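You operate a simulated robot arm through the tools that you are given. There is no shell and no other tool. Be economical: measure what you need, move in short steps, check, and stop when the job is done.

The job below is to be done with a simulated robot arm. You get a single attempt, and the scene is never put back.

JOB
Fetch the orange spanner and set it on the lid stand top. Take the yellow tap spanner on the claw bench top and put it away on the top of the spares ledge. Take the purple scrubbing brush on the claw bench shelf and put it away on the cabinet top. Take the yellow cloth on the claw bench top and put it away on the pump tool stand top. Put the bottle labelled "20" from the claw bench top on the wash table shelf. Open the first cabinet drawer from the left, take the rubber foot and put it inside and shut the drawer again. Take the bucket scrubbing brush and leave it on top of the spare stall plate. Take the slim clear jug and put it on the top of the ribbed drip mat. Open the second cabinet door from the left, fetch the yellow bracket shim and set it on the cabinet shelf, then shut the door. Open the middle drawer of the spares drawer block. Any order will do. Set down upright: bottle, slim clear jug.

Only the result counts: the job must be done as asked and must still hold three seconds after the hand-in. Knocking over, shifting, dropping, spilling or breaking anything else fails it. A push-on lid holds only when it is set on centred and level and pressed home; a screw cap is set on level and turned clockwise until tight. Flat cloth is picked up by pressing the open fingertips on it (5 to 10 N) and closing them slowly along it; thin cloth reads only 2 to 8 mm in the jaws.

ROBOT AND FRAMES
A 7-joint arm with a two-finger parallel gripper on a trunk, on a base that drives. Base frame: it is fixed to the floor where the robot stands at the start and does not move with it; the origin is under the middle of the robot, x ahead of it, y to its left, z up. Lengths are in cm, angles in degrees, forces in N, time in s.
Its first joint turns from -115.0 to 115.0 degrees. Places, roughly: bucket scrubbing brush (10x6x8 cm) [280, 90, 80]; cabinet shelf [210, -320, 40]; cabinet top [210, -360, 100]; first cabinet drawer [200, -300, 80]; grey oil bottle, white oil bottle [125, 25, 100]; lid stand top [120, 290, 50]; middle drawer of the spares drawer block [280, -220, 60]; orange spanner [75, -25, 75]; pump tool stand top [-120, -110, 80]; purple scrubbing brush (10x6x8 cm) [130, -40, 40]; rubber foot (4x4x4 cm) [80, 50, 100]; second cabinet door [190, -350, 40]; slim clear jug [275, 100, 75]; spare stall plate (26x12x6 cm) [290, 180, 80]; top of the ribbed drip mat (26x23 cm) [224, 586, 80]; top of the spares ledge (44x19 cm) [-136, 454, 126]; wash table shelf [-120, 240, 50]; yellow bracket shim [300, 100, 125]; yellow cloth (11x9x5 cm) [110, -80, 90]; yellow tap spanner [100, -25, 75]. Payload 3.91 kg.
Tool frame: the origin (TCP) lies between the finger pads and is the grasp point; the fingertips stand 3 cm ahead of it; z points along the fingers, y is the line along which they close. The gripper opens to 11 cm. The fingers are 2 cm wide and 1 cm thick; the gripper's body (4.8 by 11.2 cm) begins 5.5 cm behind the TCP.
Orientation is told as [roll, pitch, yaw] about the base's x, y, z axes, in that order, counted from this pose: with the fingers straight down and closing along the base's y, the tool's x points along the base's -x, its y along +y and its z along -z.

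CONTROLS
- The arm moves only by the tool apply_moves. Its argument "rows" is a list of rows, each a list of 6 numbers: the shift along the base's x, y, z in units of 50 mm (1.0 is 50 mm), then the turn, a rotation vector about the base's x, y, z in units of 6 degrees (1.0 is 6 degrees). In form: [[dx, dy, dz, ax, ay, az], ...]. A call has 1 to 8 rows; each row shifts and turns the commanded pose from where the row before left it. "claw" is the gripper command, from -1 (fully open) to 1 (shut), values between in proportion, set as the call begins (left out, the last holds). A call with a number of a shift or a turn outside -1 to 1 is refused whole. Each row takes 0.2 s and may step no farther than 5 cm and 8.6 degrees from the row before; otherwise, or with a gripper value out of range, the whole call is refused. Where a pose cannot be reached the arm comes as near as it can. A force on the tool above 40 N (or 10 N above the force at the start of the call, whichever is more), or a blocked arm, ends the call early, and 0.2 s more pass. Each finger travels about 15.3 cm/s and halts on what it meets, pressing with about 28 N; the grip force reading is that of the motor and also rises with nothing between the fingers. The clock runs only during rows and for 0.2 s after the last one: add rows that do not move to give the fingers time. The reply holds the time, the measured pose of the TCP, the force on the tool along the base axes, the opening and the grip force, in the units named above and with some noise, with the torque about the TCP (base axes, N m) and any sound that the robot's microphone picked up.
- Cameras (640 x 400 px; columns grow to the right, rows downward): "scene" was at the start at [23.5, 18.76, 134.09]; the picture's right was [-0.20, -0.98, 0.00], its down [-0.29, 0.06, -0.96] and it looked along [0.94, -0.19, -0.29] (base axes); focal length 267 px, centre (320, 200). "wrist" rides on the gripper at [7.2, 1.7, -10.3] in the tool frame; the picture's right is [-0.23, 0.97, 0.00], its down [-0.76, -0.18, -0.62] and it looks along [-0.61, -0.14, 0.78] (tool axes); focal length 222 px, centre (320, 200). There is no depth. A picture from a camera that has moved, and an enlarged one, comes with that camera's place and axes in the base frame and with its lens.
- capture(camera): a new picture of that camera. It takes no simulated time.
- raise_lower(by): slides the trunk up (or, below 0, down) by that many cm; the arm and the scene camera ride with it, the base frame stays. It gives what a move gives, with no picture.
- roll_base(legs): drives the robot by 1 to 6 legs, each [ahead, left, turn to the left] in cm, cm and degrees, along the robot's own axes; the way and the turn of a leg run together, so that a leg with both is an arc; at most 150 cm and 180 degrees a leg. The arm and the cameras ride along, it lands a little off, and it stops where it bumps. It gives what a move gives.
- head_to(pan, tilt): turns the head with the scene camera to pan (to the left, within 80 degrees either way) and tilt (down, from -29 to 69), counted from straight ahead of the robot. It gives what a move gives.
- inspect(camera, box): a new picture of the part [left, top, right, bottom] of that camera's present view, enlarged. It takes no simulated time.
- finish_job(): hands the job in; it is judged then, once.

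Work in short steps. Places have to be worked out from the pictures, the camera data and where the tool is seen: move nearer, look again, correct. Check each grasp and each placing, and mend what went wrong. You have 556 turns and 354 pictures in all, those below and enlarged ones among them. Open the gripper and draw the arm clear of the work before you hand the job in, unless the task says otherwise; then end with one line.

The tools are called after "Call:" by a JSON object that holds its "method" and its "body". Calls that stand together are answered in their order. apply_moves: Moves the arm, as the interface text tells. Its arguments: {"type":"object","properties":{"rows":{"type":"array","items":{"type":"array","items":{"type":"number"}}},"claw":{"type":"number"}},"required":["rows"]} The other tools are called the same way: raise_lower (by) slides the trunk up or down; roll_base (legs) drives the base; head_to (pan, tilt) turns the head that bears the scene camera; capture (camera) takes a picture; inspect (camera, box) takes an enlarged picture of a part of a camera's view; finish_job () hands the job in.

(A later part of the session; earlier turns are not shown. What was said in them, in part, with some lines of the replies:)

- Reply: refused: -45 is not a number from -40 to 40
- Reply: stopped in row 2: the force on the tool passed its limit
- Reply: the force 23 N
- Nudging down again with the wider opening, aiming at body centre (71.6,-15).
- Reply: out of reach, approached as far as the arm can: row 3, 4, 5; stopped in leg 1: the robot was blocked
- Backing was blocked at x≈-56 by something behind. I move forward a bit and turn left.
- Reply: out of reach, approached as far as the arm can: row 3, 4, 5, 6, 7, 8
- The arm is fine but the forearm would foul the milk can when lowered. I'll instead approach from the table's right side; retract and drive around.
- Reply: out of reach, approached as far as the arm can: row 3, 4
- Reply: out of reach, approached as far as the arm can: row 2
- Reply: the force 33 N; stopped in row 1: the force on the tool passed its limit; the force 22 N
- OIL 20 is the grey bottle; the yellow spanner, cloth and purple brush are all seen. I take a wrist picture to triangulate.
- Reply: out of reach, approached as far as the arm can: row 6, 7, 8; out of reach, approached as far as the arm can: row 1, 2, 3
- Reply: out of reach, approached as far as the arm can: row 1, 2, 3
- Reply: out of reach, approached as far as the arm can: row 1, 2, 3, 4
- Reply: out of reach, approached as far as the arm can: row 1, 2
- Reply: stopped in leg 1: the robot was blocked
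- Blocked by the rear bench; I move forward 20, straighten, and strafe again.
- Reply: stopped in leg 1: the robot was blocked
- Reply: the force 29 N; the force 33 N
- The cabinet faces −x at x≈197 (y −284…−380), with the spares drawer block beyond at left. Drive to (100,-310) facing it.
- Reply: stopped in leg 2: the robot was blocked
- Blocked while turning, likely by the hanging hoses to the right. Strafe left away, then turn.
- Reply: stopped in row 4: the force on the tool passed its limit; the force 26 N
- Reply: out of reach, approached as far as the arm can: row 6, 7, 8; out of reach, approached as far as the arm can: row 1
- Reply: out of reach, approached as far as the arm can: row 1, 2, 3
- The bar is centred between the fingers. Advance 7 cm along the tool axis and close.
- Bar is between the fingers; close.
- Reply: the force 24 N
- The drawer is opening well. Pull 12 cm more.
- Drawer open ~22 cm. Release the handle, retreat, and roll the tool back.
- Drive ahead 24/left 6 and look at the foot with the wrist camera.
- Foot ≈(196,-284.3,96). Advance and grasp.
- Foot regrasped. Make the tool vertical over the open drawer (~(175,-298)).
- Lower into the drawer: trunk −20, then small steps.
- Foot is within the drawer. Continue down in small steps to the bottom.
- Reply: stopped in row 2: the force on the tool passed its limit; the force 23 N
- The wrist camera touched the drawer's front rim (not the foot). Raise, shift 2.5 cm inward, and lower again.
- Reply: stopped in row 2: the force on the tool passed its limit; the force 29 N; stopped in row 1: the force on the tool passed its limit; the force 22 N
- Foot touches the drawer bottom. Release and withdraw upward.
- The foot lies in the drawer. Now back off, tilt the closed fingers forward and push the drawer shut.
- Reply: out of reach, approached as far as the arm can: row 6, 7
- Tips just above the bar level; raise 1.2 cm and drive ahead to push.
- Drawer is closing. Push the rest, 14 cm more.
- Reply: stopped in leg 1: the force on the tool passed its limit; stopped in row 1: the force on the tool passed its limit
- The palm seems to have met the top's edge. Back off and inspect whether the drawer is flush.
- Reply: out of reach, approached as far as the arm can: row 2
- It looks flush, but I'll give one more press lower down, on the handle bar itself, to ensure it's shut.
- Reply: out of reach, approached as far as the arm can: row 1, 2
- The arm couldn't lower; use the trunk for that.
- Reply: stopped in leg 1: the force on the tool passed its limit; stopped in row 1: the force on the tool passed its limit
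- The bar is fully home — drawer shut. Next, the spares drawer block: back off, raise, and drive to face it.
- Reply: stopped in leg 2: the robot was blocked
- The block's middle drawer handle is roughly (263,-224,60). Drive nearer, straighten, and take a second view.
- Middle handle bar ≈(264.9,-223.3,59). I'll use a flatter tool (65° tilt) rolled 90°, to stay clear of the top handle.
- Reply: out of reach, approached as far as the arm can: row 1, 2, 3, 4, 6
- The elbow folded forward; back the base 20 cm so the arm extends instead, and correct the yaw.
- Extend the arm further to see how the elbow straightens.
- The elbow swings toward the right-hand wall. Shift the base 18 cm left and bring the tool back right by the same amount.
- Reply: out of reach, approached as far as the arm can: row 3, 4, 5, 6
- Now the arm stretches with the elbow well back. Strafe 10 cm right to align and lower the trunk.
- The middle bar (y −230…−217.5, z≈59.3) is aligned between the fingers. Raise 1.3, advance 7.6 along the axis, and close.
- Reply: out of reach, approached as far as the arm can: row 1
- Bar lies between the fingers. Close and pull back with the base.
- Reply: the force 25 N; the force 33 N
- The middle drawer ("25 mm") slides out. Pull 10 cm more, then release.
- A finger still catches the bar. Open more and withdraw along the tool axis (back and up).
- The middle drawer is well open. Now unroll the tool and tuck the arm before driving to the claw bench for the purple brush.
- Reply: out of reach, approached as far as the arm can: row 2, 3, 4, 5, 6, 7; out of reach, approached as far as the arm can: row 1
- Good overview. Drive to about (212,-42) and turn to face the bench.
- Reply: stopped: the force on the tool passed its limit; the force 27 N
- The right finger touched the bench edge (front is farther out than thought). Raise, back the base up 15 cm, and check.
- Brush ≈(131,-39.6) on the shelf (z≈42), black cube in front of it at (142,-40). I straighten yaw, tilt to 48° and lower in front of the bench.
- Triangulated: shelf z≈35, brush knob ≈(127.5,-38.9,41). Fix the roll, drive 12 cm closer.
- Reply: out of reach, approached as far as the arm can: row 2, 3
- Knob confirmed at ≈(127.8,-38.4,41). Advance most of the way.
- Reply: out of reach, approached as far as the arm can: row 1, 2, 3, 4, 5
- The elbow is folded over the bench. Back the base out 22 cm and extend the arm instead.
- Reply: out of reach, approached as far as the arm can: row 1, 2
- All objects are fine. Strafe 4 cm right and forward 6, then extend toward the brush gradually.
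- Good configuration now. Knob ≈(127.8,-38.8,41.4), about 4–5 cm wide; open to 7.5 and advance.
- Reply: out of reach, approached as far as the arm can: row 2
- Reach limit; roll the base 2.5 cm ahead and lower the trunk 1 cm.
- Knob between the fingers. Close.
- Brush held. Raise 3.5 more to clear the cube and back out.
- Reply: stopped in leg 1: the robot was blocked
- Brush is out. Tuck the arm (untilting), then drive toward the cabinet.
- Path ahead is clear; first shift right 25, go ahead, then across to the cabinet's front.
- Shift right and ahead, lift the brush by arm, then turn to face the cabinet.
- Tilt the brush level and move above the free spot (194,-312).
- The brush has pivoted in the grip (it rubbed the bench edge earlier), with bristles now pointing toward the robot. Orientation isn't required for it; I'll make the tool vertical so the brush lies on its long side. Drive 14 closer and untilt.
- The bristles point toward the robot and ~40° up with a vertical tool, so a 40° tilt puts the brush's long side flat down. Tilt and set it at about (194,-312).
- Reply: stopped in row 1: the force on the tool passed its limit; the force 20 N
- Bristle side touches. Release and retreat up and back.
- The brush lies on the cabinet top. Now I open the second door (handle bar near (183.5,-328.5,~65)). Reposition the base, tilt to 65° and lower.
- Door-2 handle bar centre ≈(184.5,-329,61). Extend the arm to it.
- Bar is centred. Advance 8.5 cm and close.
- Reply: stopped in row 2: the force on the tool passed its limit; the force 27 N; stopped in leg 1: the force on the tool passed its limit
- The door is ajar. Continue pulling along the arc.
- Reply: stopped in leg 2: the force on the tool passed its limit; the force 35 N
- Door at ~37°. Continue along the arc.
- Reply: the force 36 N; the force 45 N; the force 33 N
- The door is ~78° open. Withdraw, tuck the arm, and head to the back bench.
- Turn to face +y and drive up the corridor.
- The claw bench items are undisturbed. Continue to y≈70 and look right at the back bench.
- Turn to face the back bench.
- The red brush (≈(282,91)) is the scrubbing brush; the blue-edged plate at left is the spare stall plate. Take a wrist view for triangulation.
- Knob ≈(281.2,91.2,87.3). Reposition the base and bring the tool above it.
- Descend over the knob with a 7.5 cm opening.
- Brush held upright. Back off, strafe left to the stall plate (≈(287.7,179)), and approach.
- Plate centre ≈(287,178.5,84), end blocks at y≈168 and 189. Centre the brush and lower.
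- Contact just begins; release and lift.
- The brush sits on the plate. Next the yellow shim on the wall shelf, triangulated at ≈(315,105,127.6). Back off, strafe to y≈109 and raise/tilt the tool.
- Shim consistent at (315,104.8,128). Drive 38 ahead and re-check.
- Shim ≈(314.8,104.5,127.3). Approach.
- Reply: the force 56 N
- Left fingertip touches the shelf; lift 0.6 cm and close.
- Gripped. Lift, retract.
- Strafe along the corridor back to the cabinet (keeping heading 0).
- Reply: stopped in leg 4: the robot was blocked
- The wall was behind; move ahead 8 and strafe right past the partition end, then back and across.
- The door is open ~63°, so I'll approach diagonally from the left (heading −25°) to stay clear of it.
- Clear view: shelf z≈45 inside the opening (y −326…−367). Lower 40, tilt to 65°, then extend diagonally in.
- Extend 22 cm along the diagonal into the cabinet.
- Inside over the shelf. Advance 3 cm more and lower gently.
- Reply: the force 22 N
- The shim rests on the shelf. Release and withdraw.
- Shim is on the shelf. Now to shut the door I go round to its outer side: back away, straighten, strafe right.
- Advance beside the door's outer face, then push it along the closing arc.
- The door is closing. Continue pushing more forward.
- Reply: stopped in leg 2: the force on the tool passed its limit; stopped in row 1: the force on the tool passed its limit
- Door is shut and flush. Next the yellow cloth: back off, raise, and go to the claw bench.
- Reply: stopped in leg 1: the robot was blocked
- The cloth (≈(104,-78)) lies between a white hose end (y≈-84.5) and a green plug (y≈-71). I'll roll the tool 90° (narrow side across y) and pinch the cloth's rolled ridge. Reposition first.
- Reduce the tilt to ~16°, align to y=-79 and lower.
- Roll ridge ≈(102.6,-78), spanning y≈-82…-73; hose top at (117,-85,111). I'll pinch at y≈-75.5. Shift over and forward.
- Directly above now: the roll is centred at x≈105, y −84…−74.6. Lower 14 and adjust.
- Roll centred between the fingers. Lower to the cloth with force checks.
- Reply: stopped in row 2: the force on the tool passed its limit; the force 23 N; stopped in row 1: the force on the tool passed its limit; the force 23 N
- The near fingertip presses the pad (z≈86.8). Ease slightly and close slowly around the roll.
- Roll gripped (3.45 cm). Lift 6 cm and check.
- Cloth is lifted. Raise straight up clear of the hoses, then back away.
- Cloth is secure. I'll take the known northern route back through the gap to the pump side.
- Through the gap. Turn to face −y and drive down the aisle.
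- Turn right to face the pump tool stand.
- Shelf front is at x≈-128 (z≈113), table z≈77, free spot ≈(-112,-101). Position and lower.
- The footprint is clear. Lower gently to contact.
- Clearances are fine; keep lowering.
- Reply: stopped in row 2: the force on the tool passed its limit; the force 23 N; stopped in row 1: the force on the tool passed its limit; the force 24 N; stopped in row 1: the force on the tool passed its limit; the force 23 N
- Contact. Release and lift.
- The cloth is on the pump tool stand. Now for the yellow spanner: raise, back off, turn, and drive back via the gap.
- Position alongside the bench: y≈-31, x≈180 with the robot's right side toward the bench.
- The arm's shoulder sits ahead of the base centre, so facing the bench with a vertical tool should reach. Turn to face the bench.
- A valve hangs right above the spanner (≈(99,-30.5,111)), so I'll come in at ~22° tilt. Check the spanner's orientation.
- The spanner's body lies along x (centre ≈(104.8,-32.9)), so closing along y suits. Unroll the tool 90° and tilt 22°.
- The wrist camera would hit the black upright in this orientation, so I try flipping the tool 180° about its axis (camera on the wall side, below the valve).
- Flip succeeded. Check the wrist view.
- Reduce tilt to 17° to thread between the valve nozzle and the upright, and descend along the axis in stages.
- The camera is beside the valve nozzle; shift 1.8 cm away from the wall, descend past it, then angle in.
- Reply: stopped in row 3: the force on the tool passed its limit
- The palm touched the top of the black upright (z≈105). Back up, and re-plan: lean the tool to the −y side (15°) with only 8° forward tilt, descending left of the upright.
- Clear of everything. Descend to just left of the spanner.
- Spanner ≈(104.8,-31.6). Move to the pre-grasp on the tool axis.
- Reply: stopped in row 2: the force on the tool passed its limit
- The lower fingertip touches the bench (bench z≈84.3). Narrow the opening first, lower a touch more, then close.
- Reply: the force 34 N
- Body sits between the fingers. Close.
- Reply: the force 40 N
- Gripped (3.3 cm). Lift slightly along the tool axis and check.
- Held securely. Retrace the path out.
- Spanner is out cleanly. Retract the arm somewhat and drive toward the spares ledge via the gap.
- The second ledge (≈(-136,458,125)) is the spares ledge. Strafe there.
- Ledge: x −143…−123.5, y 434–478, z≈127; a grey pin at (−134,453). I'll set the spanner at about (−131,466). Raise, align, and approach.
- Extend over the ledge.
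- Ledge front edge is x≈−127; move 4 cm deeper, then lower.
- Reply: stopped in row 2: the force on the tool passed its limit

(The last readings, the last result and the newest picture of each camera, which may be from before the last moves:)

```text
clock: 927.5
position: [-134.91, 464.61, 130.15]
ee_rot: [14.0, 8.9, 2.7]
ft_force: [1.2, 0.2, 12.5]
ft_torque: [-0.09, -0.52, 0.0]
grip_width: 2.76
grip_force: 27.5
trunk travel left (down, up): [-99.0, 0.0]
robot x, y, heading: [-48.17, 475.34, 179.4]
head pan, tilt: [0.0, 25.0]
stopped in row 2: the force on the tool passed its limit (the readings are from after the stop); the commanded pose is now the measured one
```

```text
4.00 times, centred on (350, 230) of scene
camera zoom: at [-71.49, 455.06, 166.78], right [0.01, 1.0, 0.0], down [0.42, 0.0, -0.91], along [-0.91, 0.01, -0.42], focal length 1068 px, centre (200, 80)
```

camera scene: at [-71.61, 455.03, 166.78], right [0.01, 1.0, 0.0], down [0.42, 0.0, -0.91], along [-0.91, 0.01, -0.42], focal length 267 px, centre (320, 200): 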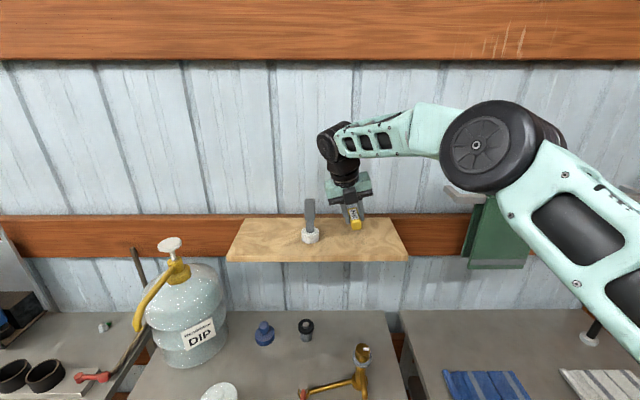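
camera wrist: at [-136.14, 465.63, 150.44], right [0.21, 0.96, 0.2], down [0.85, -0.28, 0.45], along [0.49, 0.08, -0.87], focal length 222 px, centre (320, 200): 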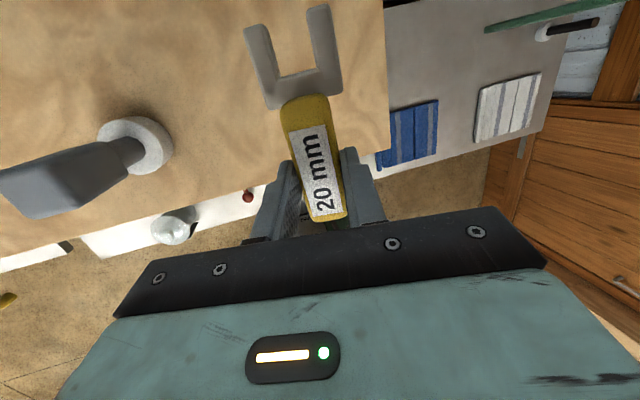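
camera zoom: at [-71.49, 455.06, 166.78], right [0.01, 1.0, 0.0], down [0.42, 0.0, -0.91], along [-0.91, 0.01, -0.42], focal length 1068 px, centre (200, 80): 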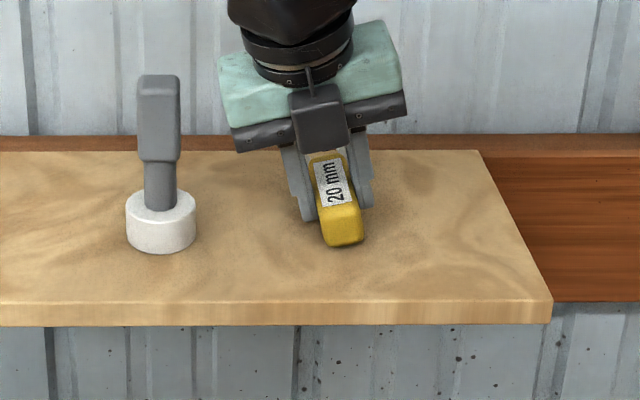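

The spanner rests on the ledge. Release and rise.

Call:
{"method": "apply_moves", "body": {"rows": [[0, 0, 0, 0, 0, 0], [0, 0, 0, 0, 0, 0]], "claw": 0.2}}

Call:
{"method": "apply_moves", "body": {"rows": [[0.05, -0.1, 0.4, 0, 0, 0], [0.1, -0.2, 0.8, 0, 0, 0], [0.1, -0.1, 0.6, 0, 0, 0]]}}

Call:
{"method": "inspect", "body": {"camera": "scene", "box": [280, 180, 420, 280]}}

```text
clock: 928.1
position: [-134.84, 464.45, 129.68]
ee_rot: [14.1, 8.7, 2.6]
ft_force: [0.3, -0.2, -0.1]
ft_torque: [0.01, -0.03, 0.01]
grip_width: 4.41
grip_force: 0.0
trunk travel left (down, up): [-99.0, 0.0]
robot x, y, heading: [-48.19, 474.95, 179.7]
head pan, tilt: [0.0, 25.0]
```

```text
clock: 928.9
position: [-133.75, 462.59, 138.8]
ee_rot: [14.1, 8.7, 2.7]
ft_force: [0.1, 0.3, 0.1]
ft_torque: [0.01, 0.0, 0.02]
grip_width: 4.37
grip_force: 0.0
trunk travel left (down, up): [-99.0, 0.0]
robot x, y, heading: [-48.26, 475.32, 179.4]
head pan, tilt: [0.0, 25.0]
```

```text
4.00 times, centred on (350, 230) of scene
camera zoom: at [-71.61, 455.04, 166.78], right [0.01, 1.0, 0.0], down [0.42, 0.0, -0.91], along [-0.91, 0.01, -0.42], focal length 1068 px, centre (200, 80)
```

zoom: 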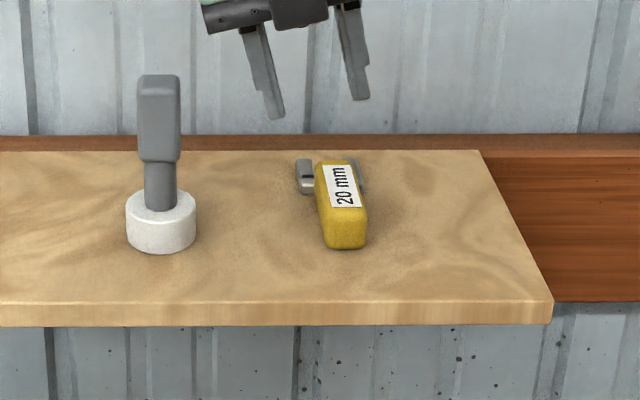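

The spanner is on the ledge. Last, the jug: retract, straighten the tool (closing along the robot's forward axis), and drive back.

Call:
{"method": "apply_moves", "body": {"rows": [[0.8, 0, 0.2, -1, -1, 0], [0.8, 0, 0.2, -1, -0.45, 0], [0.8, 0, 0, -0.35, 0, 0], [0.8, 0.3, 0, 0, 0, -1], [0.8, 0.3, 0, 0, 0, -1], [0.6, 0.3, 0, 0, 0, -1], [0, 0.3, 0, 0, 0, -1], [0, 0, 0, 0, 0, -1]], "claw": -1}}

Call:
{"method": "apply_moves", "body": {"rows": [[0, 0, 0, 0, 0, -1], [0, 0, 0, 0, 0, -1], [0, 0, 0, 0, 0, -1], [0, 0, 0, 0, 0, -1], [0, 0, 0, 0, 0, -1], [0, 0, 0, 0, 0, -1], [0, 0, 0, 0, 0, -1], [0, 0, 0, 0, 0, -1]]}}

Call:
{"method": "roll_base", "body": {"legs": [[-34, 0, 0], [0, 150, 0], [0, 150, 0], [0, 0, 180]]}}

Call:
{"method": "head_to", "body": {"pan": 0, "tilt": 30}}

Call:
{"method": "capture", "body": {"camera": "scene"}}

```text
clock: 930.7
position: [-110.48, 468.59, 140.93]
ee_rot: [-0.4, 0.4, -28.2]
ft_force: [-0.6, -0.1, -0.4]
ft_torque: [-0.01, -0.01, -0.01]
grip_width: 11.01
grip_force: 0.2
trunk travel left (down, up): [-99.0, 0.0]
robot x, y, heading: [-48.17, 474.93, 179.4]
head pan, tilt: [0.0, 25.0]
```

```text
clock: 932.5
position: [-110.57, 468.57, 140.85]
ee_rot: [-0.4, 0.6, -76.2]
ft_force: [-0.1, 0.8, 0.3]
ft_torque: [0.0, -0.02, 0.04]
grip_width: 11.01
grip_force: 0.1
trunk travel left (down, up): [-99.0, 0.0]
robot x, y, heading: [-48.45, 475.32, 179.5]
head pan, tilt: [0.0, 25.0]
```

```text
clock: 956.0
position: [43.17, 176.18, 140.8]
ee_rot: [-0.3, 0.5, 98.9]
ft_force: [-0.1, -0.3, 0.1]
ft_torque: [-0.01, 0.0, -0.02]
grip_width: 11.01
grip_force: 0.1
trunk travel left (down, up): [-99.0, 0.0]
robot x, y, heading: [-19.51, 174.92, -5.5]
head pan, tilt: [0.0, 25.0]
```

```text
clock: 956.7
position: [43.12, 176.21, 140.81]
ee_rot: [-0.4, 0.6, 98.9]
ft_force: [-1.0, -0.2, 0.8]
ft_torque: [-0.01, -0.02, -0.02]
grip_width: 11.0
grip_force: 0.1
trunk travel left (down, up): [-99.0, 0.0]
robot x, y, heading: [-20.1, 174.94, -5.7]
head pan, tilt: [0.0, 30.0]
```

```text
47 pictures are left
camera scene: at [5.59, 193.26, 165.99], right [-0.1, -1.0, 0.0], down [-0.5, 0.05, -0.87], along [0.86, -0.08, -0.5], focal length 267 px, centre (320, 200)
```

scene: 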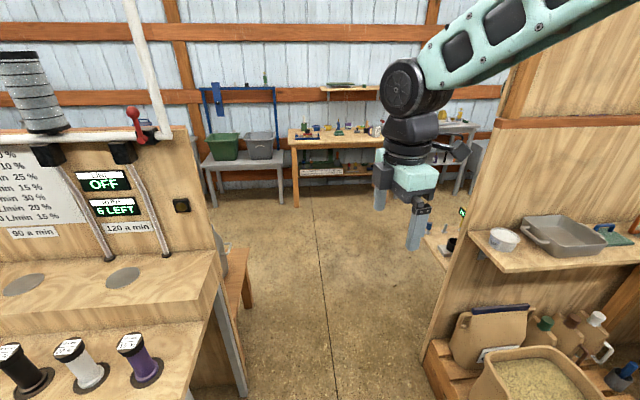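

Drive through the gap and to the jug's table.

Call:
{"method": "roll_base", "body": {"legs": [[0, -2, 5.7], [150, 0, 0], [60, 0, 0], [0, -70, 0]]}}

Call:
{"method": "head_to", "body": {"pan": 0, "tilt": 40}}

Call:
{"method": "capture", "body": {"camera": "scene"}}

Call:
{"method": "capture", "body": {"camera": "wrist"}}

```text
clock: 971.1
position: [256.81, 118.47, 140.85]
ee_rot: [-0.4, 0.5, 106.0]
ft_force: [0.5, 0.7, 0.4]
ft_torque: [-0.01, 0.01, -0.01]
grip_width: 11.01
grip_force: 0.1
trunk travel left (down, up): [-99.0, 0.0]
robot x, y, heading: [194.61, 109.69, 1.6]
head pan, tilt: [0.0, 30.0]
```

```text
clock: 971.8
position: [256.89, 118.57, 140.79]
ee_rot: [-0.4, 0.4, 106.0]
ft_force: [-0.8, 0.8, -0.8]
ft_torque: [0.03, 0.02, 0.03]
grip_width: 10.97
grip_force: 0.0
trunk travel left (down, up): [-99.0, 0.0]
robot x, y, heading: [194.63, 109.78, 1.7]
head pan, tilt: [0.0, 40.0]
```

```text
46 pictures are left
camera scene: at [216.92, 130.76, 164.46], right [0.03, -1.0, 0.0], down [-0.64, -0.02, -0.77], along [0.77, 0.02, -0.64], focal length 267 px, centre (320, 200)
```

scene: 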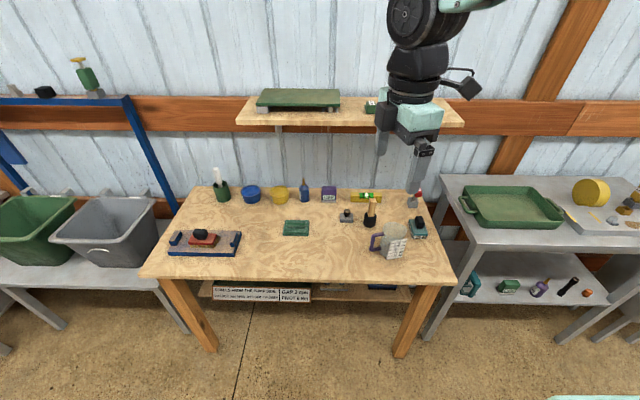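

```text
45 pictures are left
camera wrist: at [257.17, 111.11, 151.18], right [-1.0, -0.05, -0.01], down [-0.04, 0.79, 0.62], along [-0.02, 0.62, -0.79], focal length 222 px, centre (320, 200)
```

wrist: 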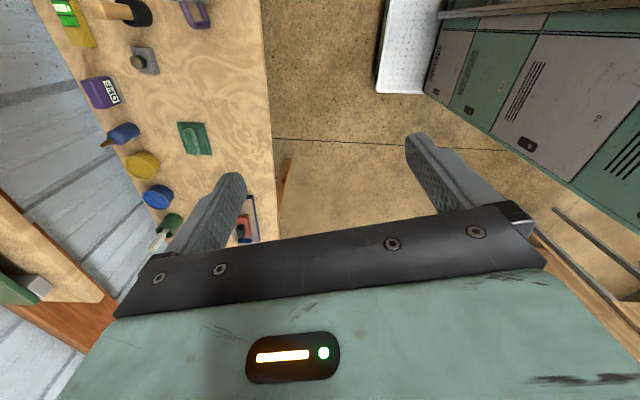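

Jug ≈(287,103). Position the tool above it with the fingers closing along x.

Call:
{"method": "roll_base", "body": {"legs": [[18, -15, -1.7]]}}

Call:
{"method": "apply_moves", "body": {"rows": [[0.6, 0, -0.5, 0, 0, -1], [0.6, 0, -0.5, 0, 0, -1], [0.6, 0, -0.5, 0, 0, -0.4], [0.6, 0, -0.5, 0, 0, 0]]}}

Call:
{"method": "capture", "body": {"camera": "wrist"}}

Call:
{"method": "capture", "body": {"camera": "scene"}}

```text
clock: 973.6
position: [275.24, 102.07, 140.81]
ee_rot: [-0.5, 0.4, 104.5]
ft_force: [0.0, -0.4, 0.3]
ft_torque: [-0.01, -0.02, -0.02]
grip_width: 11.01
grip_force: 0.0
trunk travel left (down, up): [-99.0, 0.0]
robot x, y, heading: [212.77, 94.45, 0.0]
head pan, tilt: [0.0, 40.0]
```

```text
clock: 974.6
position: [287.09, 102.03, 130.84]
ee_rot: [-0.3, 0.5, 90.0]
ft_force: [-0.7, 0.1, 0.1]
ft_torque: [0.01, -0.01, 0.01]
grip_width: 11.02
grip_force: 0.1
trunk travel left (down, up): [-99.0, 0.0]
robot x, y, heading: [212.81, 94.59, 0.1]
head pan, tilt: [0.0, 40.0]
```

```text
44 pictures are left
camera wrist: at [285.5, 94.83, 141.2], right [-0.97, 0.23, -0.01], down [0.17, 0.77, 0.62], along [0.15, 0.6, -0.79], focal length 222 px, centre (320, 200)
```

wrist: 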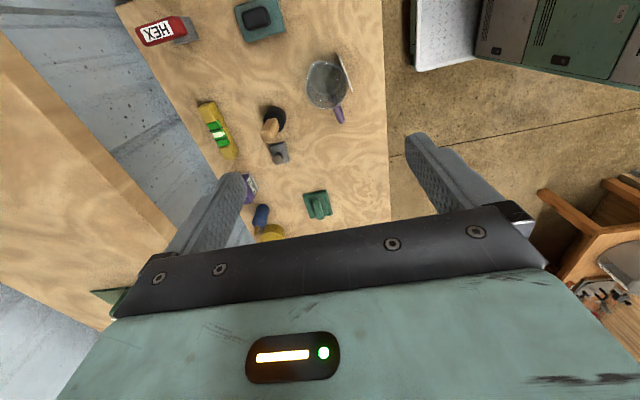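

```text
43 pictures are left
camera scene: at [235.63, 115.33, 164.46], right [0.0, -1.0, 0.0], down [-0.64, 0.0, -0.77], along [0.77, 0.0, -0.64], focal length 267 px, centre (320, 200)
```

scene: 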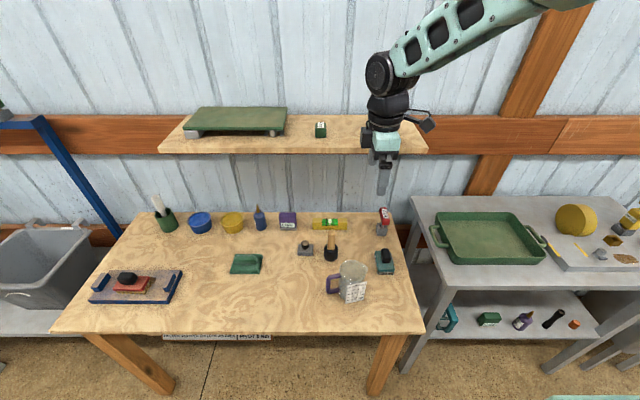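

Jug centre ≈(287,104), top z≈95, ~9.3 cm deep including the label. Align at x=286.5 and lower partway to check.

Call:
{"method": "apply_moves", "body": {"rows": [[0, 0.3, -0.9, 0, 0, 0], [-0.1, 0.1, -0.9, 0, 0, 0], [0, 0, -0.9, 0, 0, 0], [0, 0, -0.9, 0, 0, 0], [0, 0, -0.6, 0, 0, 0]]}}

Call:
{"method": "capture", "body": {"camera": "wrist"}}

Call:
{"method": "inspect", "body": {"camera": "scene", "box": [290, 180, 450, 310]}}

```text
clock: 975.8
position: [286.65, 103.86, 109.76]
ee_rot: [-0.4, 0.6, 90.0]
ft_force: [0.2, -0.2, -0.1]
ft_torque: [0.01, -0.04, 0.02]
grip_width: 11.01
grip_force: 0.0
trunk travel left (down, up): [-99.0, 0.0]
robot x, y, heading: [212.67, 94.6, 0.2]
head pan, tilt: [0.0, 40.0]
```

```text
42 pictures are left
camera wrist: at [285.06, 96.66, 120.14], right [-0.97, 0.23, -0.01], down [0.17, 0.77, 0.62], along [0.15, 0.6, -0.79], focal length 222 px, centre (320, 200)
```

wrist: 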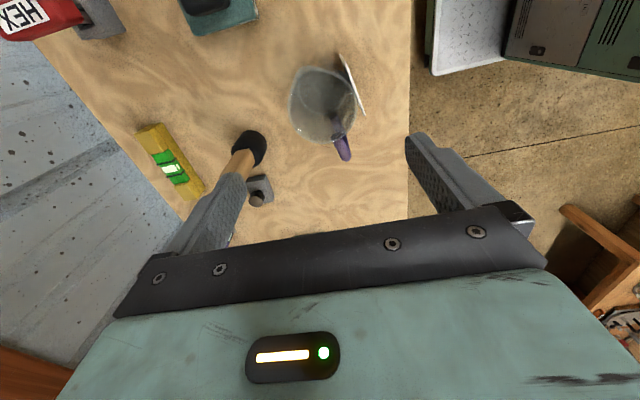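

```text
3.08 times, centred on (370, 245) of scene
camera zoom: at [235.66, 115.32, 164.46], right [0.0, -1.0, 0.0], down [-0.64, 0.0, -0.77], along [0.77, 0.0, -0.64], focal length 822 px, centre (166, 62)
```

zoom: 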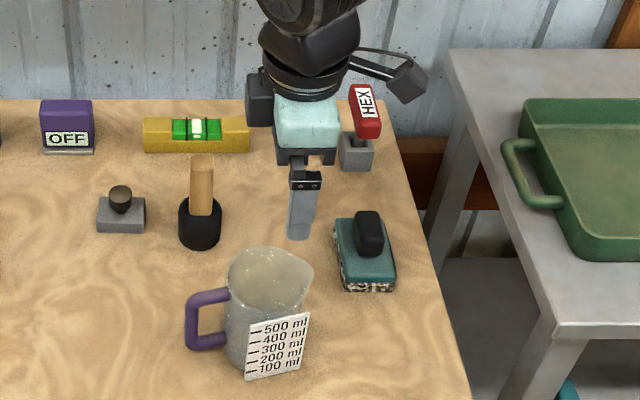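

Aligned (jug centre ≈(286.5,103.4)). Lower to grasp height, checking force.

Call:
{"method": "apply_moves", "body": {"rows": [[-0.04, -0.08, -0.9, 0, 0, 0], [0, 0, -0.9, 0, 0, 0]]}}

Call:
{"method": "capture", "body": {"camera": "wrist"}}

Call:
{"method": "inspect", "body": {"camera": "scene", "box": [290, 180, 450, 310]}}

```text
clock: 976.4
position: [286.33, 103.58, 100.59]
ee_rot: [-0.5, 0.5, 90.0]
ft_force: [0.0, -0.2, 0.0]
ft_torque: [-0.01, -0.05, -0.03]
grip_width: 11.0
grip_force: 0.1
trunk travel left (down, up): [-99.0, 0.0]
robot x, y, heading: [212.88, 94.86, -0.1]
head pan, tilt: [0.0, 40.0]
```

```text
40 pictures are left
camera wrist: at [284.69, 96.39, 111.03], right [-0.97, 0.23, -0.01], down [0.17, 0.77, 0.62], along [0.15, 0.6, -0.79], focal length 222 px, centre (320, 200)
```

wrist: 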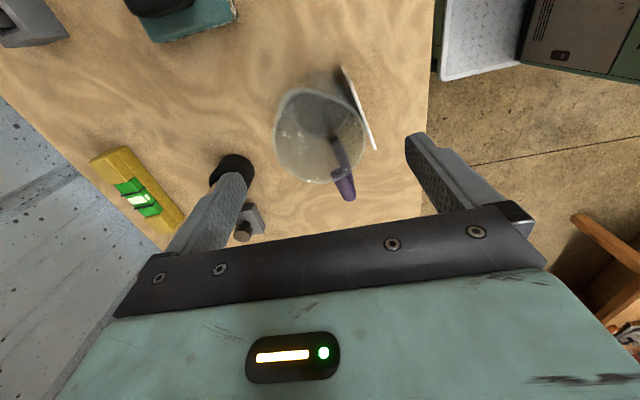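

```text
3.08 times, centred on (370, 245) of scene
camera zoom: at [235.63, 115.32, 164.47], right [0.0, -1.0, 0.0], down [-0.64, 0.0, -0.77], along [0.77, 0.0, -0.64], focal length 822 px, centre (166, 62)
```

zoom: 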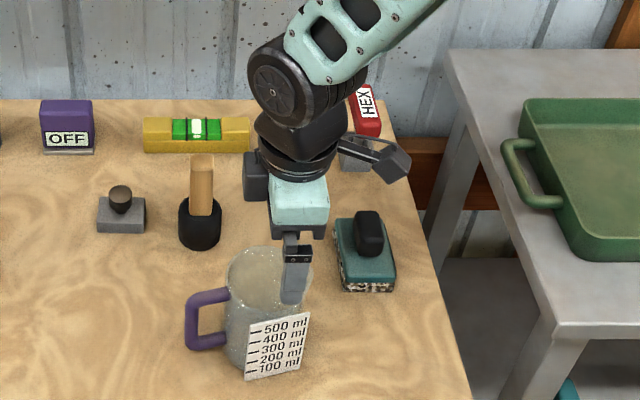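

Call:
{"method": "apply_moves", "body": {"rows": [[0, 0, -0.8, 0, 0, 0], [0, 0, -0.6, 0, 0, 0]]}}

Call:
{"method": "capture", "body": {"camera": "wrist"}}

Call:
{"method": "inspect", "body": {"camera": "scene", "box": [290, 180, 450, 310]}}

```text
clock: 977.0
position: [286.5, 103.63, 93.88]
ee_rot: [-0.3, 0.5, 90.1]
ft_force: [-0.3, 0.1, -0.2]
ft_torque: [-0.01, 0.03, -0.03]
grip_width: 11.02
grip_force: 0.1
trunk travel left (down, up): [-99.0, 0.0]
robot x, y, heading: [212.62, 94.84, -0.2]
head pan, tilt: [0.0, 40.0]
```

```text
38 pictures are left
camera wrist: at [284.74, 96.46, 104.19], right [-0.97, 0.23, -0.01], down [0.17, 0.77, 0.62], along [0.15, 0.6, -0.79], focal length 222 px, centre (320, 200)
```

wrist: 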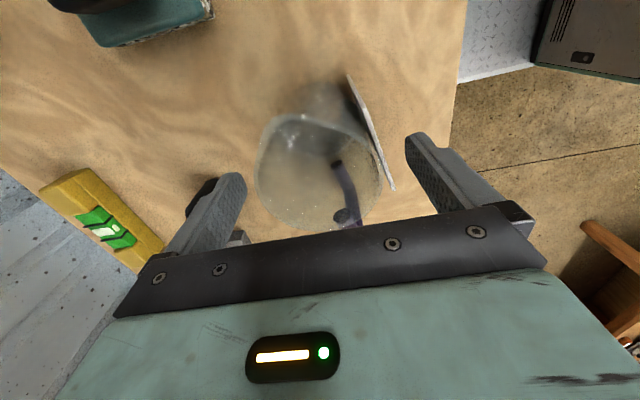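

```text
3.08 times, centred on (370, 245) of scene
camera zoom: at [235.65, 115.33, 164.46], right [0.0, -1.0, 0.0], down [-0.64, 0.0, -0.77], along [0.77, 0.0, -0.64], focal length 822 px, centre (166, 62)
```

zoom: 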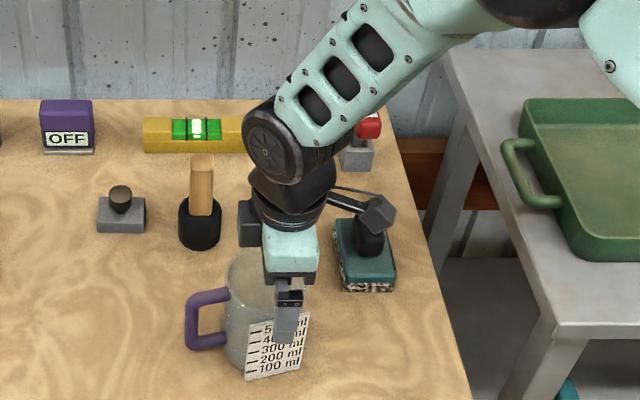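

Call:
{"method": "apply_moves", "body": {"rows": [[0, 0, -0.25, 0, 0, 0], [0, 0, -0.2, 0, 0, 0]]}}

Call:
{"method": "apply_moves", "body": {"rows": [[0, 0, 0, 0, 0, 0], [0, 0, 0, 0, 0, 0]], "claw": -0.4}}

Call:
{"method": "apply_moves", "body": {"rows": [[0, 0, 0, 0, 0, 0], [0, 0, 0, 0, 0, 0]], "claw": 1}}

Call:
{"method": "capture", "body": {"camera": "wrist"}}

```text
clock: 977.6
position: [286.4, 103.6, 91.55]
ee_rot: [-0.5, 0.4, 90.0]
ft_force: [0.7, -0.5, 0.7]
ft_torque: [-0.02, -0.01, -0.01]
grip_width: 11.01
grip_force: 0.1
trunk travel left (down, up): [-99.0, 0.0]
robot x, y, heading: [212.8, 94.96, -0.1]
head pan, tilt: [0.0, 40.0]
```

```text
clock: 978.2
position: [286.31, 103.66, 91.48]
ee_rot: [-0.4, 0.4, 90.2]
ft_force: [1.0, 0.4, -0.2]
ft_torque: [0.01, 0.0, 0.01]
grip_width: 8.2
grip_force: 28.2
trunk travel left (down, up): [-99.0, 0.0]
robot x, y, heading: [212.96, 94.44, 0.4]
head pan, tilt: [0.0, 40.0]
```

```text
clock: 978.8
position: [286.35, 103.56, 91.61]
ee_rot: [-0.3, 0.5, 90.1]
ft_force: [0.5, 0.2, -0.3]
ft_torque: [-0.02, 0.02, 0.0]
grip_width: 8.22
grip_force: 28.0
trunk travel left (down, up): [-99.0, 0.0]
robot x, y, heading: [212.8, 95.0, -0.3]
head pan, tilt: [0.0, 40.0]
```

```text
36 pictures are left
camera wrist: at [284.74, 96.42, 101.92], right [-0.97, 0.23, -0.01], down [0.17, 0.77, 0.62], along [0.15, 0.6, -0.79], focal length 222 px, centre (320, 200)
```

wrist: 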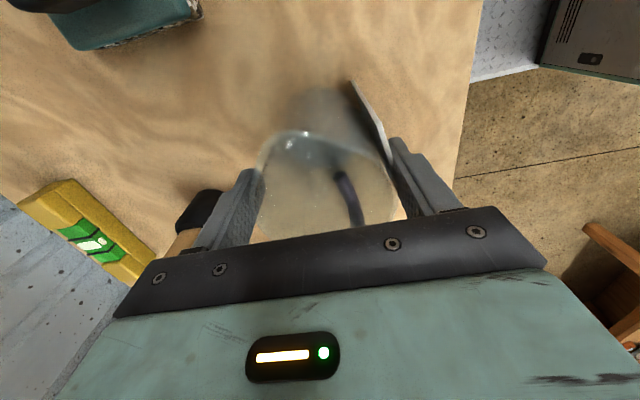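

Gripped at 8.2 cm. Lift and check that it hangs upright.

Call:
{"method": "apply_moves", "body": {"rows": [[0, 0, 0.5, 0, 0, 0], [0, 0, 0.8, 0, 0, 0], [0, 0, 0.9, 0, 0, 0], [0, 0, 0.9, 0, 0, 0], [0, 0, 0.9, 0, 0, 0]]}}

Call:
{"method": "roll_base", "body": {"legs": [[-25, 0, 0]]}}

Call:
{"method": "capture", "body": {"camera": "scene"}}

```text
clock: 980.0
position: [286.19, 103.61, 111.54]
ee_rot: [-0.3, 0.5, 90.0]
ft_force: [0.5, -0.1, -1.3]
ft_torque: [0.0, 0.03, 0.01]
grip_width: 8.19
grip_force: 28.1
trunk travel left (down, up): [-99.0, 0.0]
robot x, y, heading: [212.94, 94.69, 0.0]
head pan, tilt: [0.0, 40.0]
```

```text
clock: 981.8
position: [260.77, 103.27, 111.59]
ee_rot: [-0.3, 0.5, 89.8]
ft_force: [-0.1, -0.1, -1.7]
ft_torque: [0.0, 0.04, 0.02]
grip_width: 8.21
grip_force: 28.2
trunk travel left (down, up): [-99.0, 0.0]
robot x, y, heading: [187.37, 94.72, -0.4]
head pan, tilt: [0.0, 40.0]
```

```text
35 pictures are left
camera scene: at [210.37, 115.28, 164.45], right [-0.01, -1.0, 0.0], down [-0.64, 0.0, -0.77], along [0.77, 0.0, -0.64], focal length 267 px, centre (320, 200)
```

scene: 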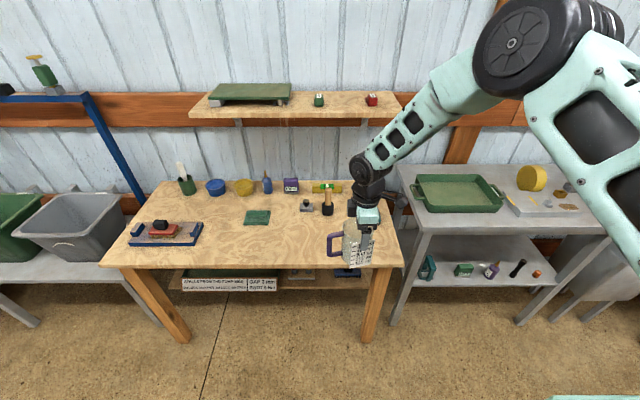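

Jug is held upright. Turn to +y and drive toward the far end.

Call:
{"method": "roll_base", "body": {"legs": [[0, 0, 90], [0, -10, 0], [150, 0, 0], [130, 0, 0]]}}

Call:
{"method": "head_to", "body": {"pan": -5, "tilt": 25}}

Call:
{"method": "capture", "body": {"camera": "scene"}}

```text
clock: 999.9
position: [184.0, 446.63, 111.7]
ee_rot: [-0.4, 0.5, -178.9]
ft_force: [-0.6, 0.1, -0.8]
ft_torque: [0.05, -0.02, 0.01]
grip_width: 8.2
grip_force: 28.3
trunk travel left (down, up): [-99.0, 0.0]
robot x, y, heading: [194.31, 373.04, 91.0]
head pan, tilt: [0.0, 40.0]
```

```text
clock: 1000.7
position: [183.88, 446.63, 111.72]
ee_rot: [-0.4, 0.5, -178.9]
ft_force: [1.1, 0.0, -1.9]
ft_torque: [0.01, -0.02, 0.02]
grip_width: 8.16
grip_force: 28.1
trunk travel left (down, up): [-99.0, 0.0]
robot x, y, heading: [194.32, 373.31, 90.9]
head pan, tilt: [-5.0, 25.0]
```

```text
34 pictures are left
camera scene: at [174.26, 396.51, 166.78], right [1.0, -0.07, 0.0], down [-0.03, -0.42, -0.91], along [0.06, 0.9, -0.42], focal length 267 px, centre (320, 200)
```

scene: 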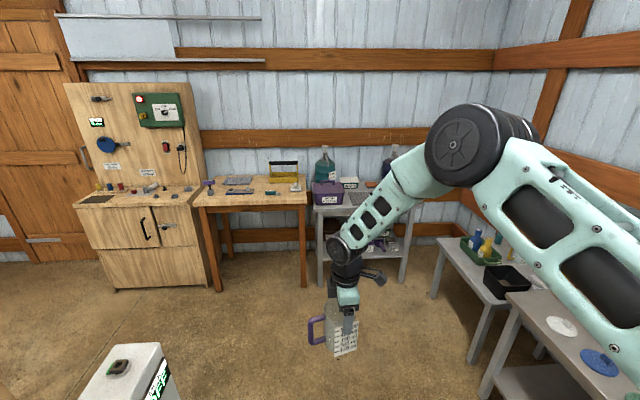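

The drip mat should be on the grey table ahead. Drive 85 ahead and inspect.

Call:
{"method": "roll_base", "body": {"legs": [[75, 0, -1]]}}

Call:
{"method": "head_to", "body": {"pan": -20, "tilt": 35}}

Call:
{"method": "capture", "body": {"camera": "scene"}}

```text
clock: 1004.8
position: [184.26, 522.6, 111.57]
ee_rot: [-0.4, 0.6, -179.7]
ft_force: [0.1, -0.2, -1.4]
ft_torque: [0.05, -0.03, 0.01]
grip_width: 8.19
grip_force: 27.9
trunk travel left (down, up): [-99.0, 0.0]
robot x, y, heading: [193.32, 449.12, 90.2]
head pan, tilt: [-5.0, 25.0]
```

```text
clock: 1005.5
position: [184.21, 522.57, 111.63]
ee_rot: [-0.3, 0.6, -179.7]
ft_force: [-0.5, 0.5, -0.9]
ft_torque: [-0.03, 0.01, 0.03]
grip_width: 8.16
grip_force: 27.7
trunk travel left (down, up): [-99.0, 0.0]
robot x, y, heading: [193.33, 449.18, 90.2]
head pan, tilt: [-20.0, 35.0]
```

```text
33 pictures are left
camera scene: at [176.01, 471.81, 165.21], right [0.94, -0.34, 0.0], down [-0.19, -0.54, -0.82], along [0.28, 0.77, -0.57], focal length 267 px, centre (320, 200)
```

scene: 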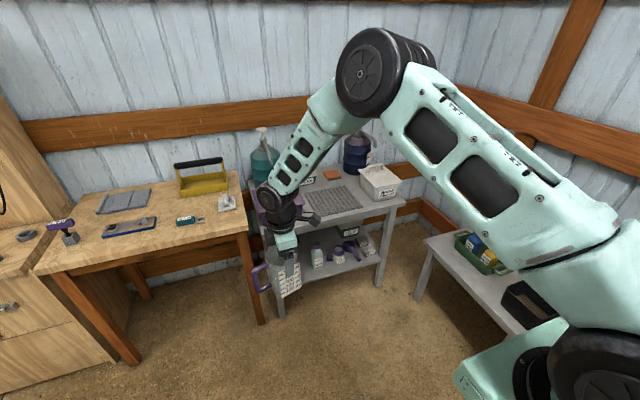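

Call:
{"method": "inspect", "body": {"camera": "scene", "box": [240, 130, 440, 260]}}

```text
3.08 times, centred on (340, 195) of scene
camera zoom: at [176.01, 471.81, 165.21], right [0.94, -0.34, 0.0], down [-0.19, -0.54, -0.82], along [0.28, 0.77, -0.57], focal length 822 px, centre (258, 215)
```

zoom: 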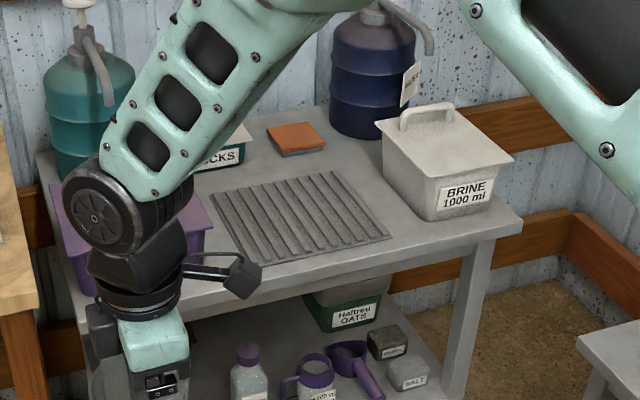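

Mat centre ≈(224,584), clear. Align at x≈222 and drive ahead.

Call:
{"method": "roll_base", "body": {"legs": [[0, -38, 0], [45, 0, 0]]}}

Call:
{"method": "head_to", "body": {"pan": 0, "tilt": 45}}

Call:
{"method": "capture", "body": {"camera": "scene"}}

Call:
{"method": "capture", "body": {"camera": "wrist"}}

```text
clock: 1010.3
position: [222.17, 568.14, 111.71]
ee_rot: [-0.4, 0.5, -179.6]
ft_force: [0.4, 0.3, -0.2]
ft_torque: [0.06, -0.02, -0.01]
grip_width: 8.18
grip_force: 27.6
trunk travel left (down, up): [-99.0, 0.0]
robot x, y, heading: [231.84, 495.07, 90.4]
head pan, tilt: [-20.0, 35.0]
```

```text
clock: 1011.1
position: [222.21, 568.2, 111.62]
ee_rot: [-0.5, 0.6, -179.6]
ft_force: [0.3, 0.3, -2.4]
ft_torque: [0.04, 0.02, -0.02]
grip_width: 8.18
grip_force: 27.7
trunk travel left (down, up): [-99.0, 0.0]
robot x, y, heading: [232.01, 495.17, 90.4]
head pan, tilt: [0.0, 45.0]
```

```text
31 pictures are left
camera scene: at [211.2, 517.19, 163.73], right [1.0, 0.01, 0.0], down [0.0, -0.71, -0.71], along [0.0, 0.71, -0.71], focal length 267 px, centre (320, 200)
```

scene: 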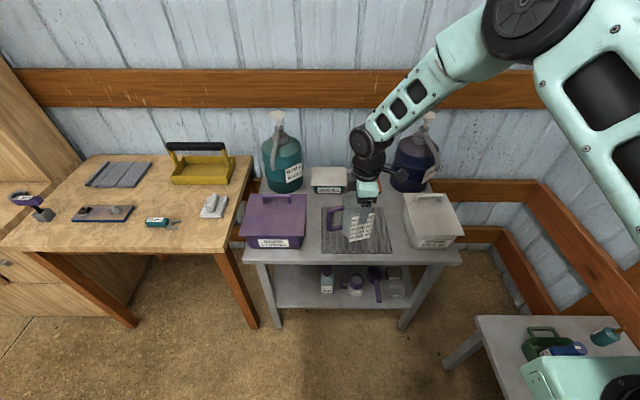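

```text
30 pictures are left
camera wrist: at [229.51, 566.48, 122.06], right [-0.22, -0.98, -0.01], down [-0.77, 0.17, 0.62], along [-0.6, 0.14, -0.79], focal length 222 px, centre (320, 200)
```

wrist: 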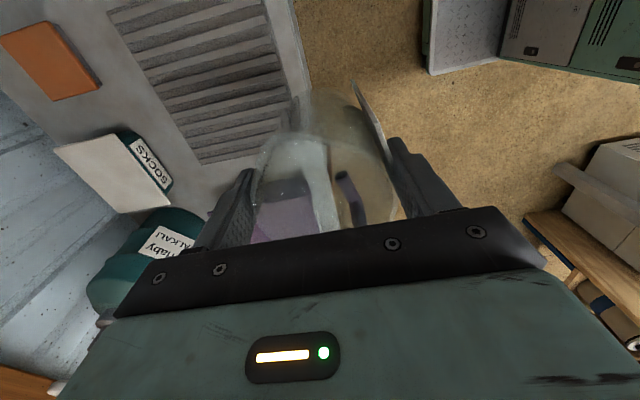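

Mat spans x 212–238, y 574–597. Drive ahead 17.

Call:
{"method": "roll_base", "body": {"legs": [[17, -1.5, 0]]}}

Call:
{"method": "apply_moves", "body": {"rows": [[0, 0, -0.7, 0, 0, 0], [0, 0, -0.7, 0, 0, 0], [0, 0, -0.6, 0, 0, 0]]}}

Call:
{"method": "capture", "body": {"camera": "scene"}}

Call:
{"method": "capture", "body": {"camera": "wrist"}}

```text
clock: 1012.6
position: [223.94, 585.59, 111.74]
ee_rot: [-0.4, 0.4, -179.7]
ft_force: [0.5, -0.2, -0.6]
ft_torque: [0.03, -0.03, -0.03]
grip_width: 8.18
grip_force: 28.2
trunk travel left (down, up): [-99.0, 0.0]
robot x, y, heading: [233.35, 511.98, 89.8]
head pan, tilt: [0.0, 45.0]
```

```text
clock: 1013.4
position: [223.8, 585.49, 101.65]
ee_rot: [-0.4, 0.5, -179.9]
ft_force: [0.5, -0.3, -0.5]
ft_torque: [0.01, 0.0, 0.0]
grip_width: 8.17
grip_force: 27.8
trunk travel left (down, up): [-99.0, 0.0]
robot x, y, heading: [233.47, 512.51, 90.2]
head pan, tilt: [0.0, 45.0]
```

```text
29 pictures are left
camera scene: at [212.7, 534.58, 163.73], right [1.0, 0.0, 0.0], down [0.0, -0.71, -0.71], along [0.0, 0.71, -0.71], focal length 267 px, centre (320, 200)
```

scene: 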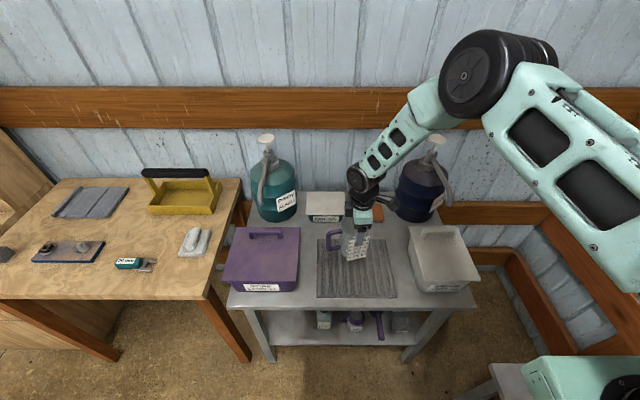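

```text
28 pictures are left
camera wrist: at [231.18, 583.79, 112.03], right [-0.22, -0.97, -0.01], down [-0.77, 0.17, 0.62], along [-0.6, 0.14, -0.79], focal length 222 px, centre (320, 200)
```

wrist: 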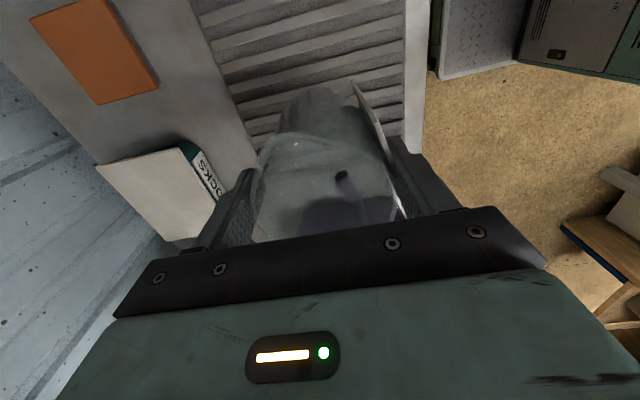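

Jug is centred above the mat. Lower gently to contact.

Call:
{"method": "apply_moves", "body": {"rows": [[0, 0, -0.7, 0, 0, 0], [0, 0, -0.5, 0, 0, 0], [0, 0, -0.2, 0, 0, 0]]}}

Call:
{"method": "apply_moves", "body": {"rows": [[0, 0, -0.15, 0, 0, 0], [0, 0, -0.15, 0, 0, 0]]}}

Call:
{"method": "inspect", "body": {"camera": "scene", "box": [280, 190, 460, 310]}}

```text
clock: 1014.2
position: [223.93, 585.46, 94.78]
ee_rot: [-0.4, 0.4, -179.7]
ft_force: [-0.4, 0.7, -0.9]
ft_torque: [0.0, -0.03, 0.01]
grip_width: 8.18
grip_force: 27.6
trunk travel left (down, up): [-99.0, 0.0]
robot x, y, heading: [233.35, 512.12, 90.2]
head pan, tilt: [0.0, 45.0]
```

```text
clock: 1014.8
position: [224.07, 585.52, 93.18]
ee_rot: [-0.4, 0.5, -179.8]
ft_force: [0.1, 0.1, -0.8]
ft_torque: [0.03, -0.02, 0.02]
grip_width: 8.15
grip_force: 27.3
trunk travel left (down, up): [-99.0, 0.0]
robot x, y, heading: [232.97, 512.44, 90.1]
head pan, tilt: [0.0, 45.0]
```

```text
3.33 times, centred on (370, 250) of scene
camera zoom: at [212.7, 534.59, 163.73], right [1.0, 0.0, 0.0], down [0.0, -0.71, -0.71], along [0.0, 0.71, -0.71], focal length 890 px, centre (153, 33)
```

zoom: 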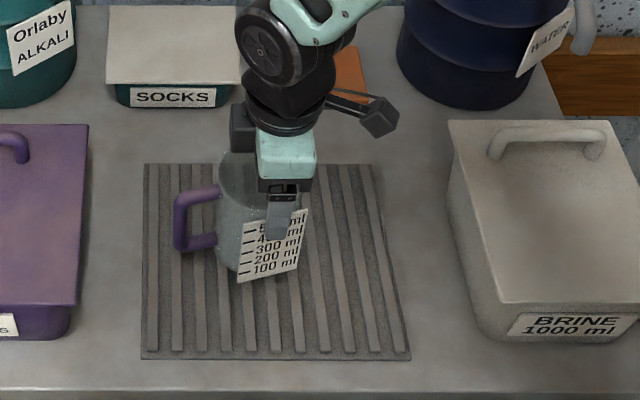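

Call:
{"method": "apply_moves", "body": {"rows": [[0, 0, -0.12, 0, 0, 0], [0, 0, -0.12, 0, 0, 0]]}}

Call:
{"method": "apply_moves", "body": {"rows": [[0, 0, -0.1, 0, 0, 0], [0, 0, -0.1, 0, 0, 0]]}}

Call:
{"method": "apply_moves", "body": {"rows": [[0, 0, -0.1, 0, 0, 0]]}}

```text
clock: 1015.4
position: [223.93, 585.52, 92.02]
ee_rot: [-0.4, 0.4, -179.7]
ft_force: [-0.7, 0.9, -0.7]
ft_torque: [0.01, 0.01, -0.01]
grip_width: 8.19
grip_force: 28.5
trunk travel left (down, up): [-99.0, 0.0]
robot x, y, heading: [233.38, 512.45, 90.0]
head pan, tilt: [0.0, 45.0]
```

```text
clock: 1016.0
position: [223.91, 585.57, 90.99]
ee_rot: [-0.3, 0.4, -179.7]
ft_force: [-0.1, -0.3, -0.9]
ft_torque: [0.04, -0.04, 0.0]
grip_width: 8.16
grip_force: 28.8
trunk travel left (down, up): [-99.0, 0.0]
robot x, y, heading: [232.88, 512.17, 90.0]
head pan, tilt: [0.0, 45.0]
```

```text
clock: 1016.4
position: [223.85, 585.71, 90.61]
ee_rot: [-0.5, 0.5, -179.8]
ft_force: [4.3, -1.2, 18.0]
ft_torque: [-0.49, 0.4, 0.04]
grip_width: 8.18
grip_force: 28.6
trunk travel left (down, up): [-99.0, 0.0]
robot x, y, heading: [233.96, 512.21, 90.3]
head pan, tilt: [0.0, 45.0]
```

Contact. Relieve slightly and open gradually.

Call:
{"method": "apply_moves", "body": {"rows": [[0, 0, 0.04, 0, 0, 0], [0, 0, 0, 0, 0, 0]]}}

Call:
{"method": "apply_moves", "body": {"rows": [[0, 0, 0, 0, 0, 0], [0, 0, 0, 0, 0, 0]], "claw": -0.62}}

Call:
{"method": "apply_moves", "body": {"rows": [[0, 0, 0, 0, 0, 0], [0, 0, 0, 0, 0, 0]], "claw": -1}}

Call:
{"method": "capture", "body": {"camera": "wrist"}}

```text
clock: 1017.0
position: [223.93, 585.53, 90.58]
ee_rot: [-0.4, 0.3, -179.8]
ft_force: [-0.1, 2.2, 6.2]
ft_torque: [0.23, 0.34, -0.15]
grip_width: 8.18
grip_force: 28.2
trunk travel left (down, up): [-99.0, 0.0]
robot x, y, heading: [233.14, 512.44, 90.1]
head pan, tilt: [0.0, 45.0]
```

```text
clock: 1017.6
position: [223.85, 585.51, 90.56]
ee_rot: [-0.3, 0.5, -179.8]
ft_force: [-0.6, 0.1, 1.3]
ft_torque: [0.02, 0.05, -0.01]
grip_width: 8.93
grip_force: 0.0
trunk travel left (down, up): [-99.0, 0.0]
robot x, y, heading: [233.03, 512.24, 90.3]
head pan, tilt: [0.0, 45.0]
```

```text
clock: 1018.2
position: [223.86, 585.48, 90.68]
ee_rot: [-0.4, 0.5, -179.7]
ft_force: [-0.3, 0.0, -1.0]
ft_torque: [0.02, -0.01, 0.01]
grip_width: 10.98
grip_force: 0.0
trunk travel left (down, up): [-99.0, 0.0]
robot x, y, heading: [233.17, 512.15, 90.1]
head pan, tilt: [0.0, 45.0]
```

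```text
26 pictures are left
camera wrist: at [231.16, 583.79, 101.03], right [-0.22, -0.97, -0.01], down [-0.77, 0.17, 0.62], along [-0.6, 0.14, -0.79], focal length 222 px, centre (320, 200)
```

wrist: 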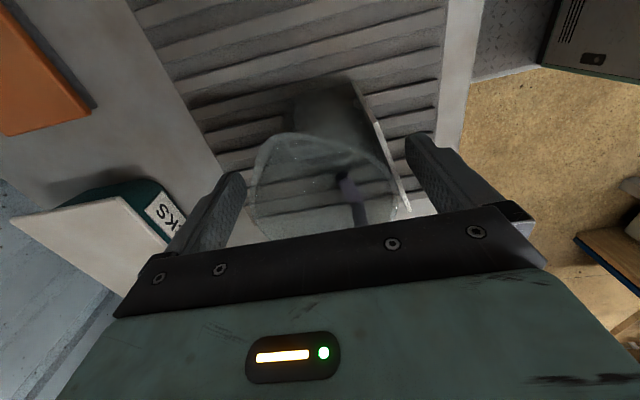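

Jug stands between the open fingers. Lift straight up.

Call:
{"method": "apply_moves", "body": {"rows": [[0, -0.03, 0.3, 0, 0, 0], [0, 0, 0.6, 0, 0, 0], [0, 0, 0.9, 0, 0, 0], [0, 0, 0.9, 0, 0, 0], [0, 0, 0.9, 0, 0, 0], [0, 0, 0.9, 0, 0, 0]]}}

Call:
{"method": "roll_base", "body": {"legs": [[-40, 0, 0]]}}

Call:
{"method": "inspect", "body": {"camera": "scene", "box": [220, 60, 440, 210]}}

```text
clock: 1019.6
position: [223.69, 585.36, 113.27]
ee_rot: [-0.3, 0.5, -179.7]
ft_force: [-1.4, 0.0, -0.5]
ft_torque: [0.01, -0.02, 0.03]
grip_width: 10.96
grip_force: 0.1
trunk travel left (down, up): [-99.0, 0.0]
robot x, y, heading: [232.98, 512.17, 89.9]
head pan, tilt: [0.0, 45.0]
```

```text
clock: 1022.2
position: [223.61, 544.27, 113.22]
ee_rot: [-0.3, 0.5, -179.5]
ft_force: [0.2, -0.6, 0.4]
ft_torque: [-0.03, -0.01, 0.0]
grip_width: 11.01
grip_force: 0.1
trunk travel left (down, up): [-99.0, 0.0]
robot x, y, heading: [233.2, 470.94, 90.4]
head pan, tilt: [0.0, 45.0]
```

```text
2.67 times, centred on (330, 135) of scene
camera zoom: at [212.81, 493.42, 163.72], right [1.0, 0.01, 0.0], down [0.01, -0.71, -0.71], along [-0.01, 0.71, -0.71], focal length 712 px, centre (293, 373)
```

zoom: 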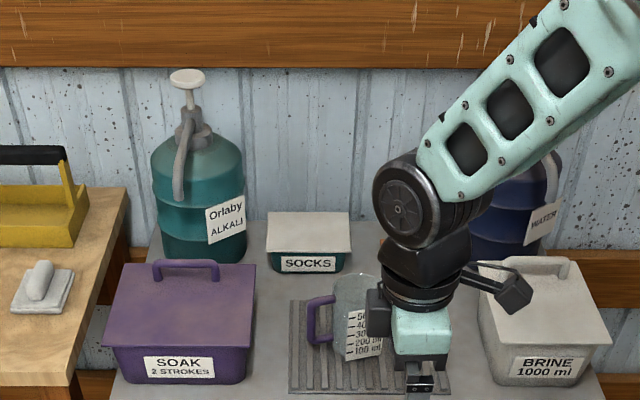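

All placements are done and checked; the gripper is open and the arm is clear of the work. I hand the job in.

Call:
{"method": "finish_job", "body": {}}

```text
The job is handed in.
```

I did all ten parts of the job, checked each in the pictures as it was finished, and handed it in with the gripper open and the arm clear. The purple brush lies on its side on the cabinet top because it turned in the grip. I read "lid stand top" as the low table that carries the milk can.
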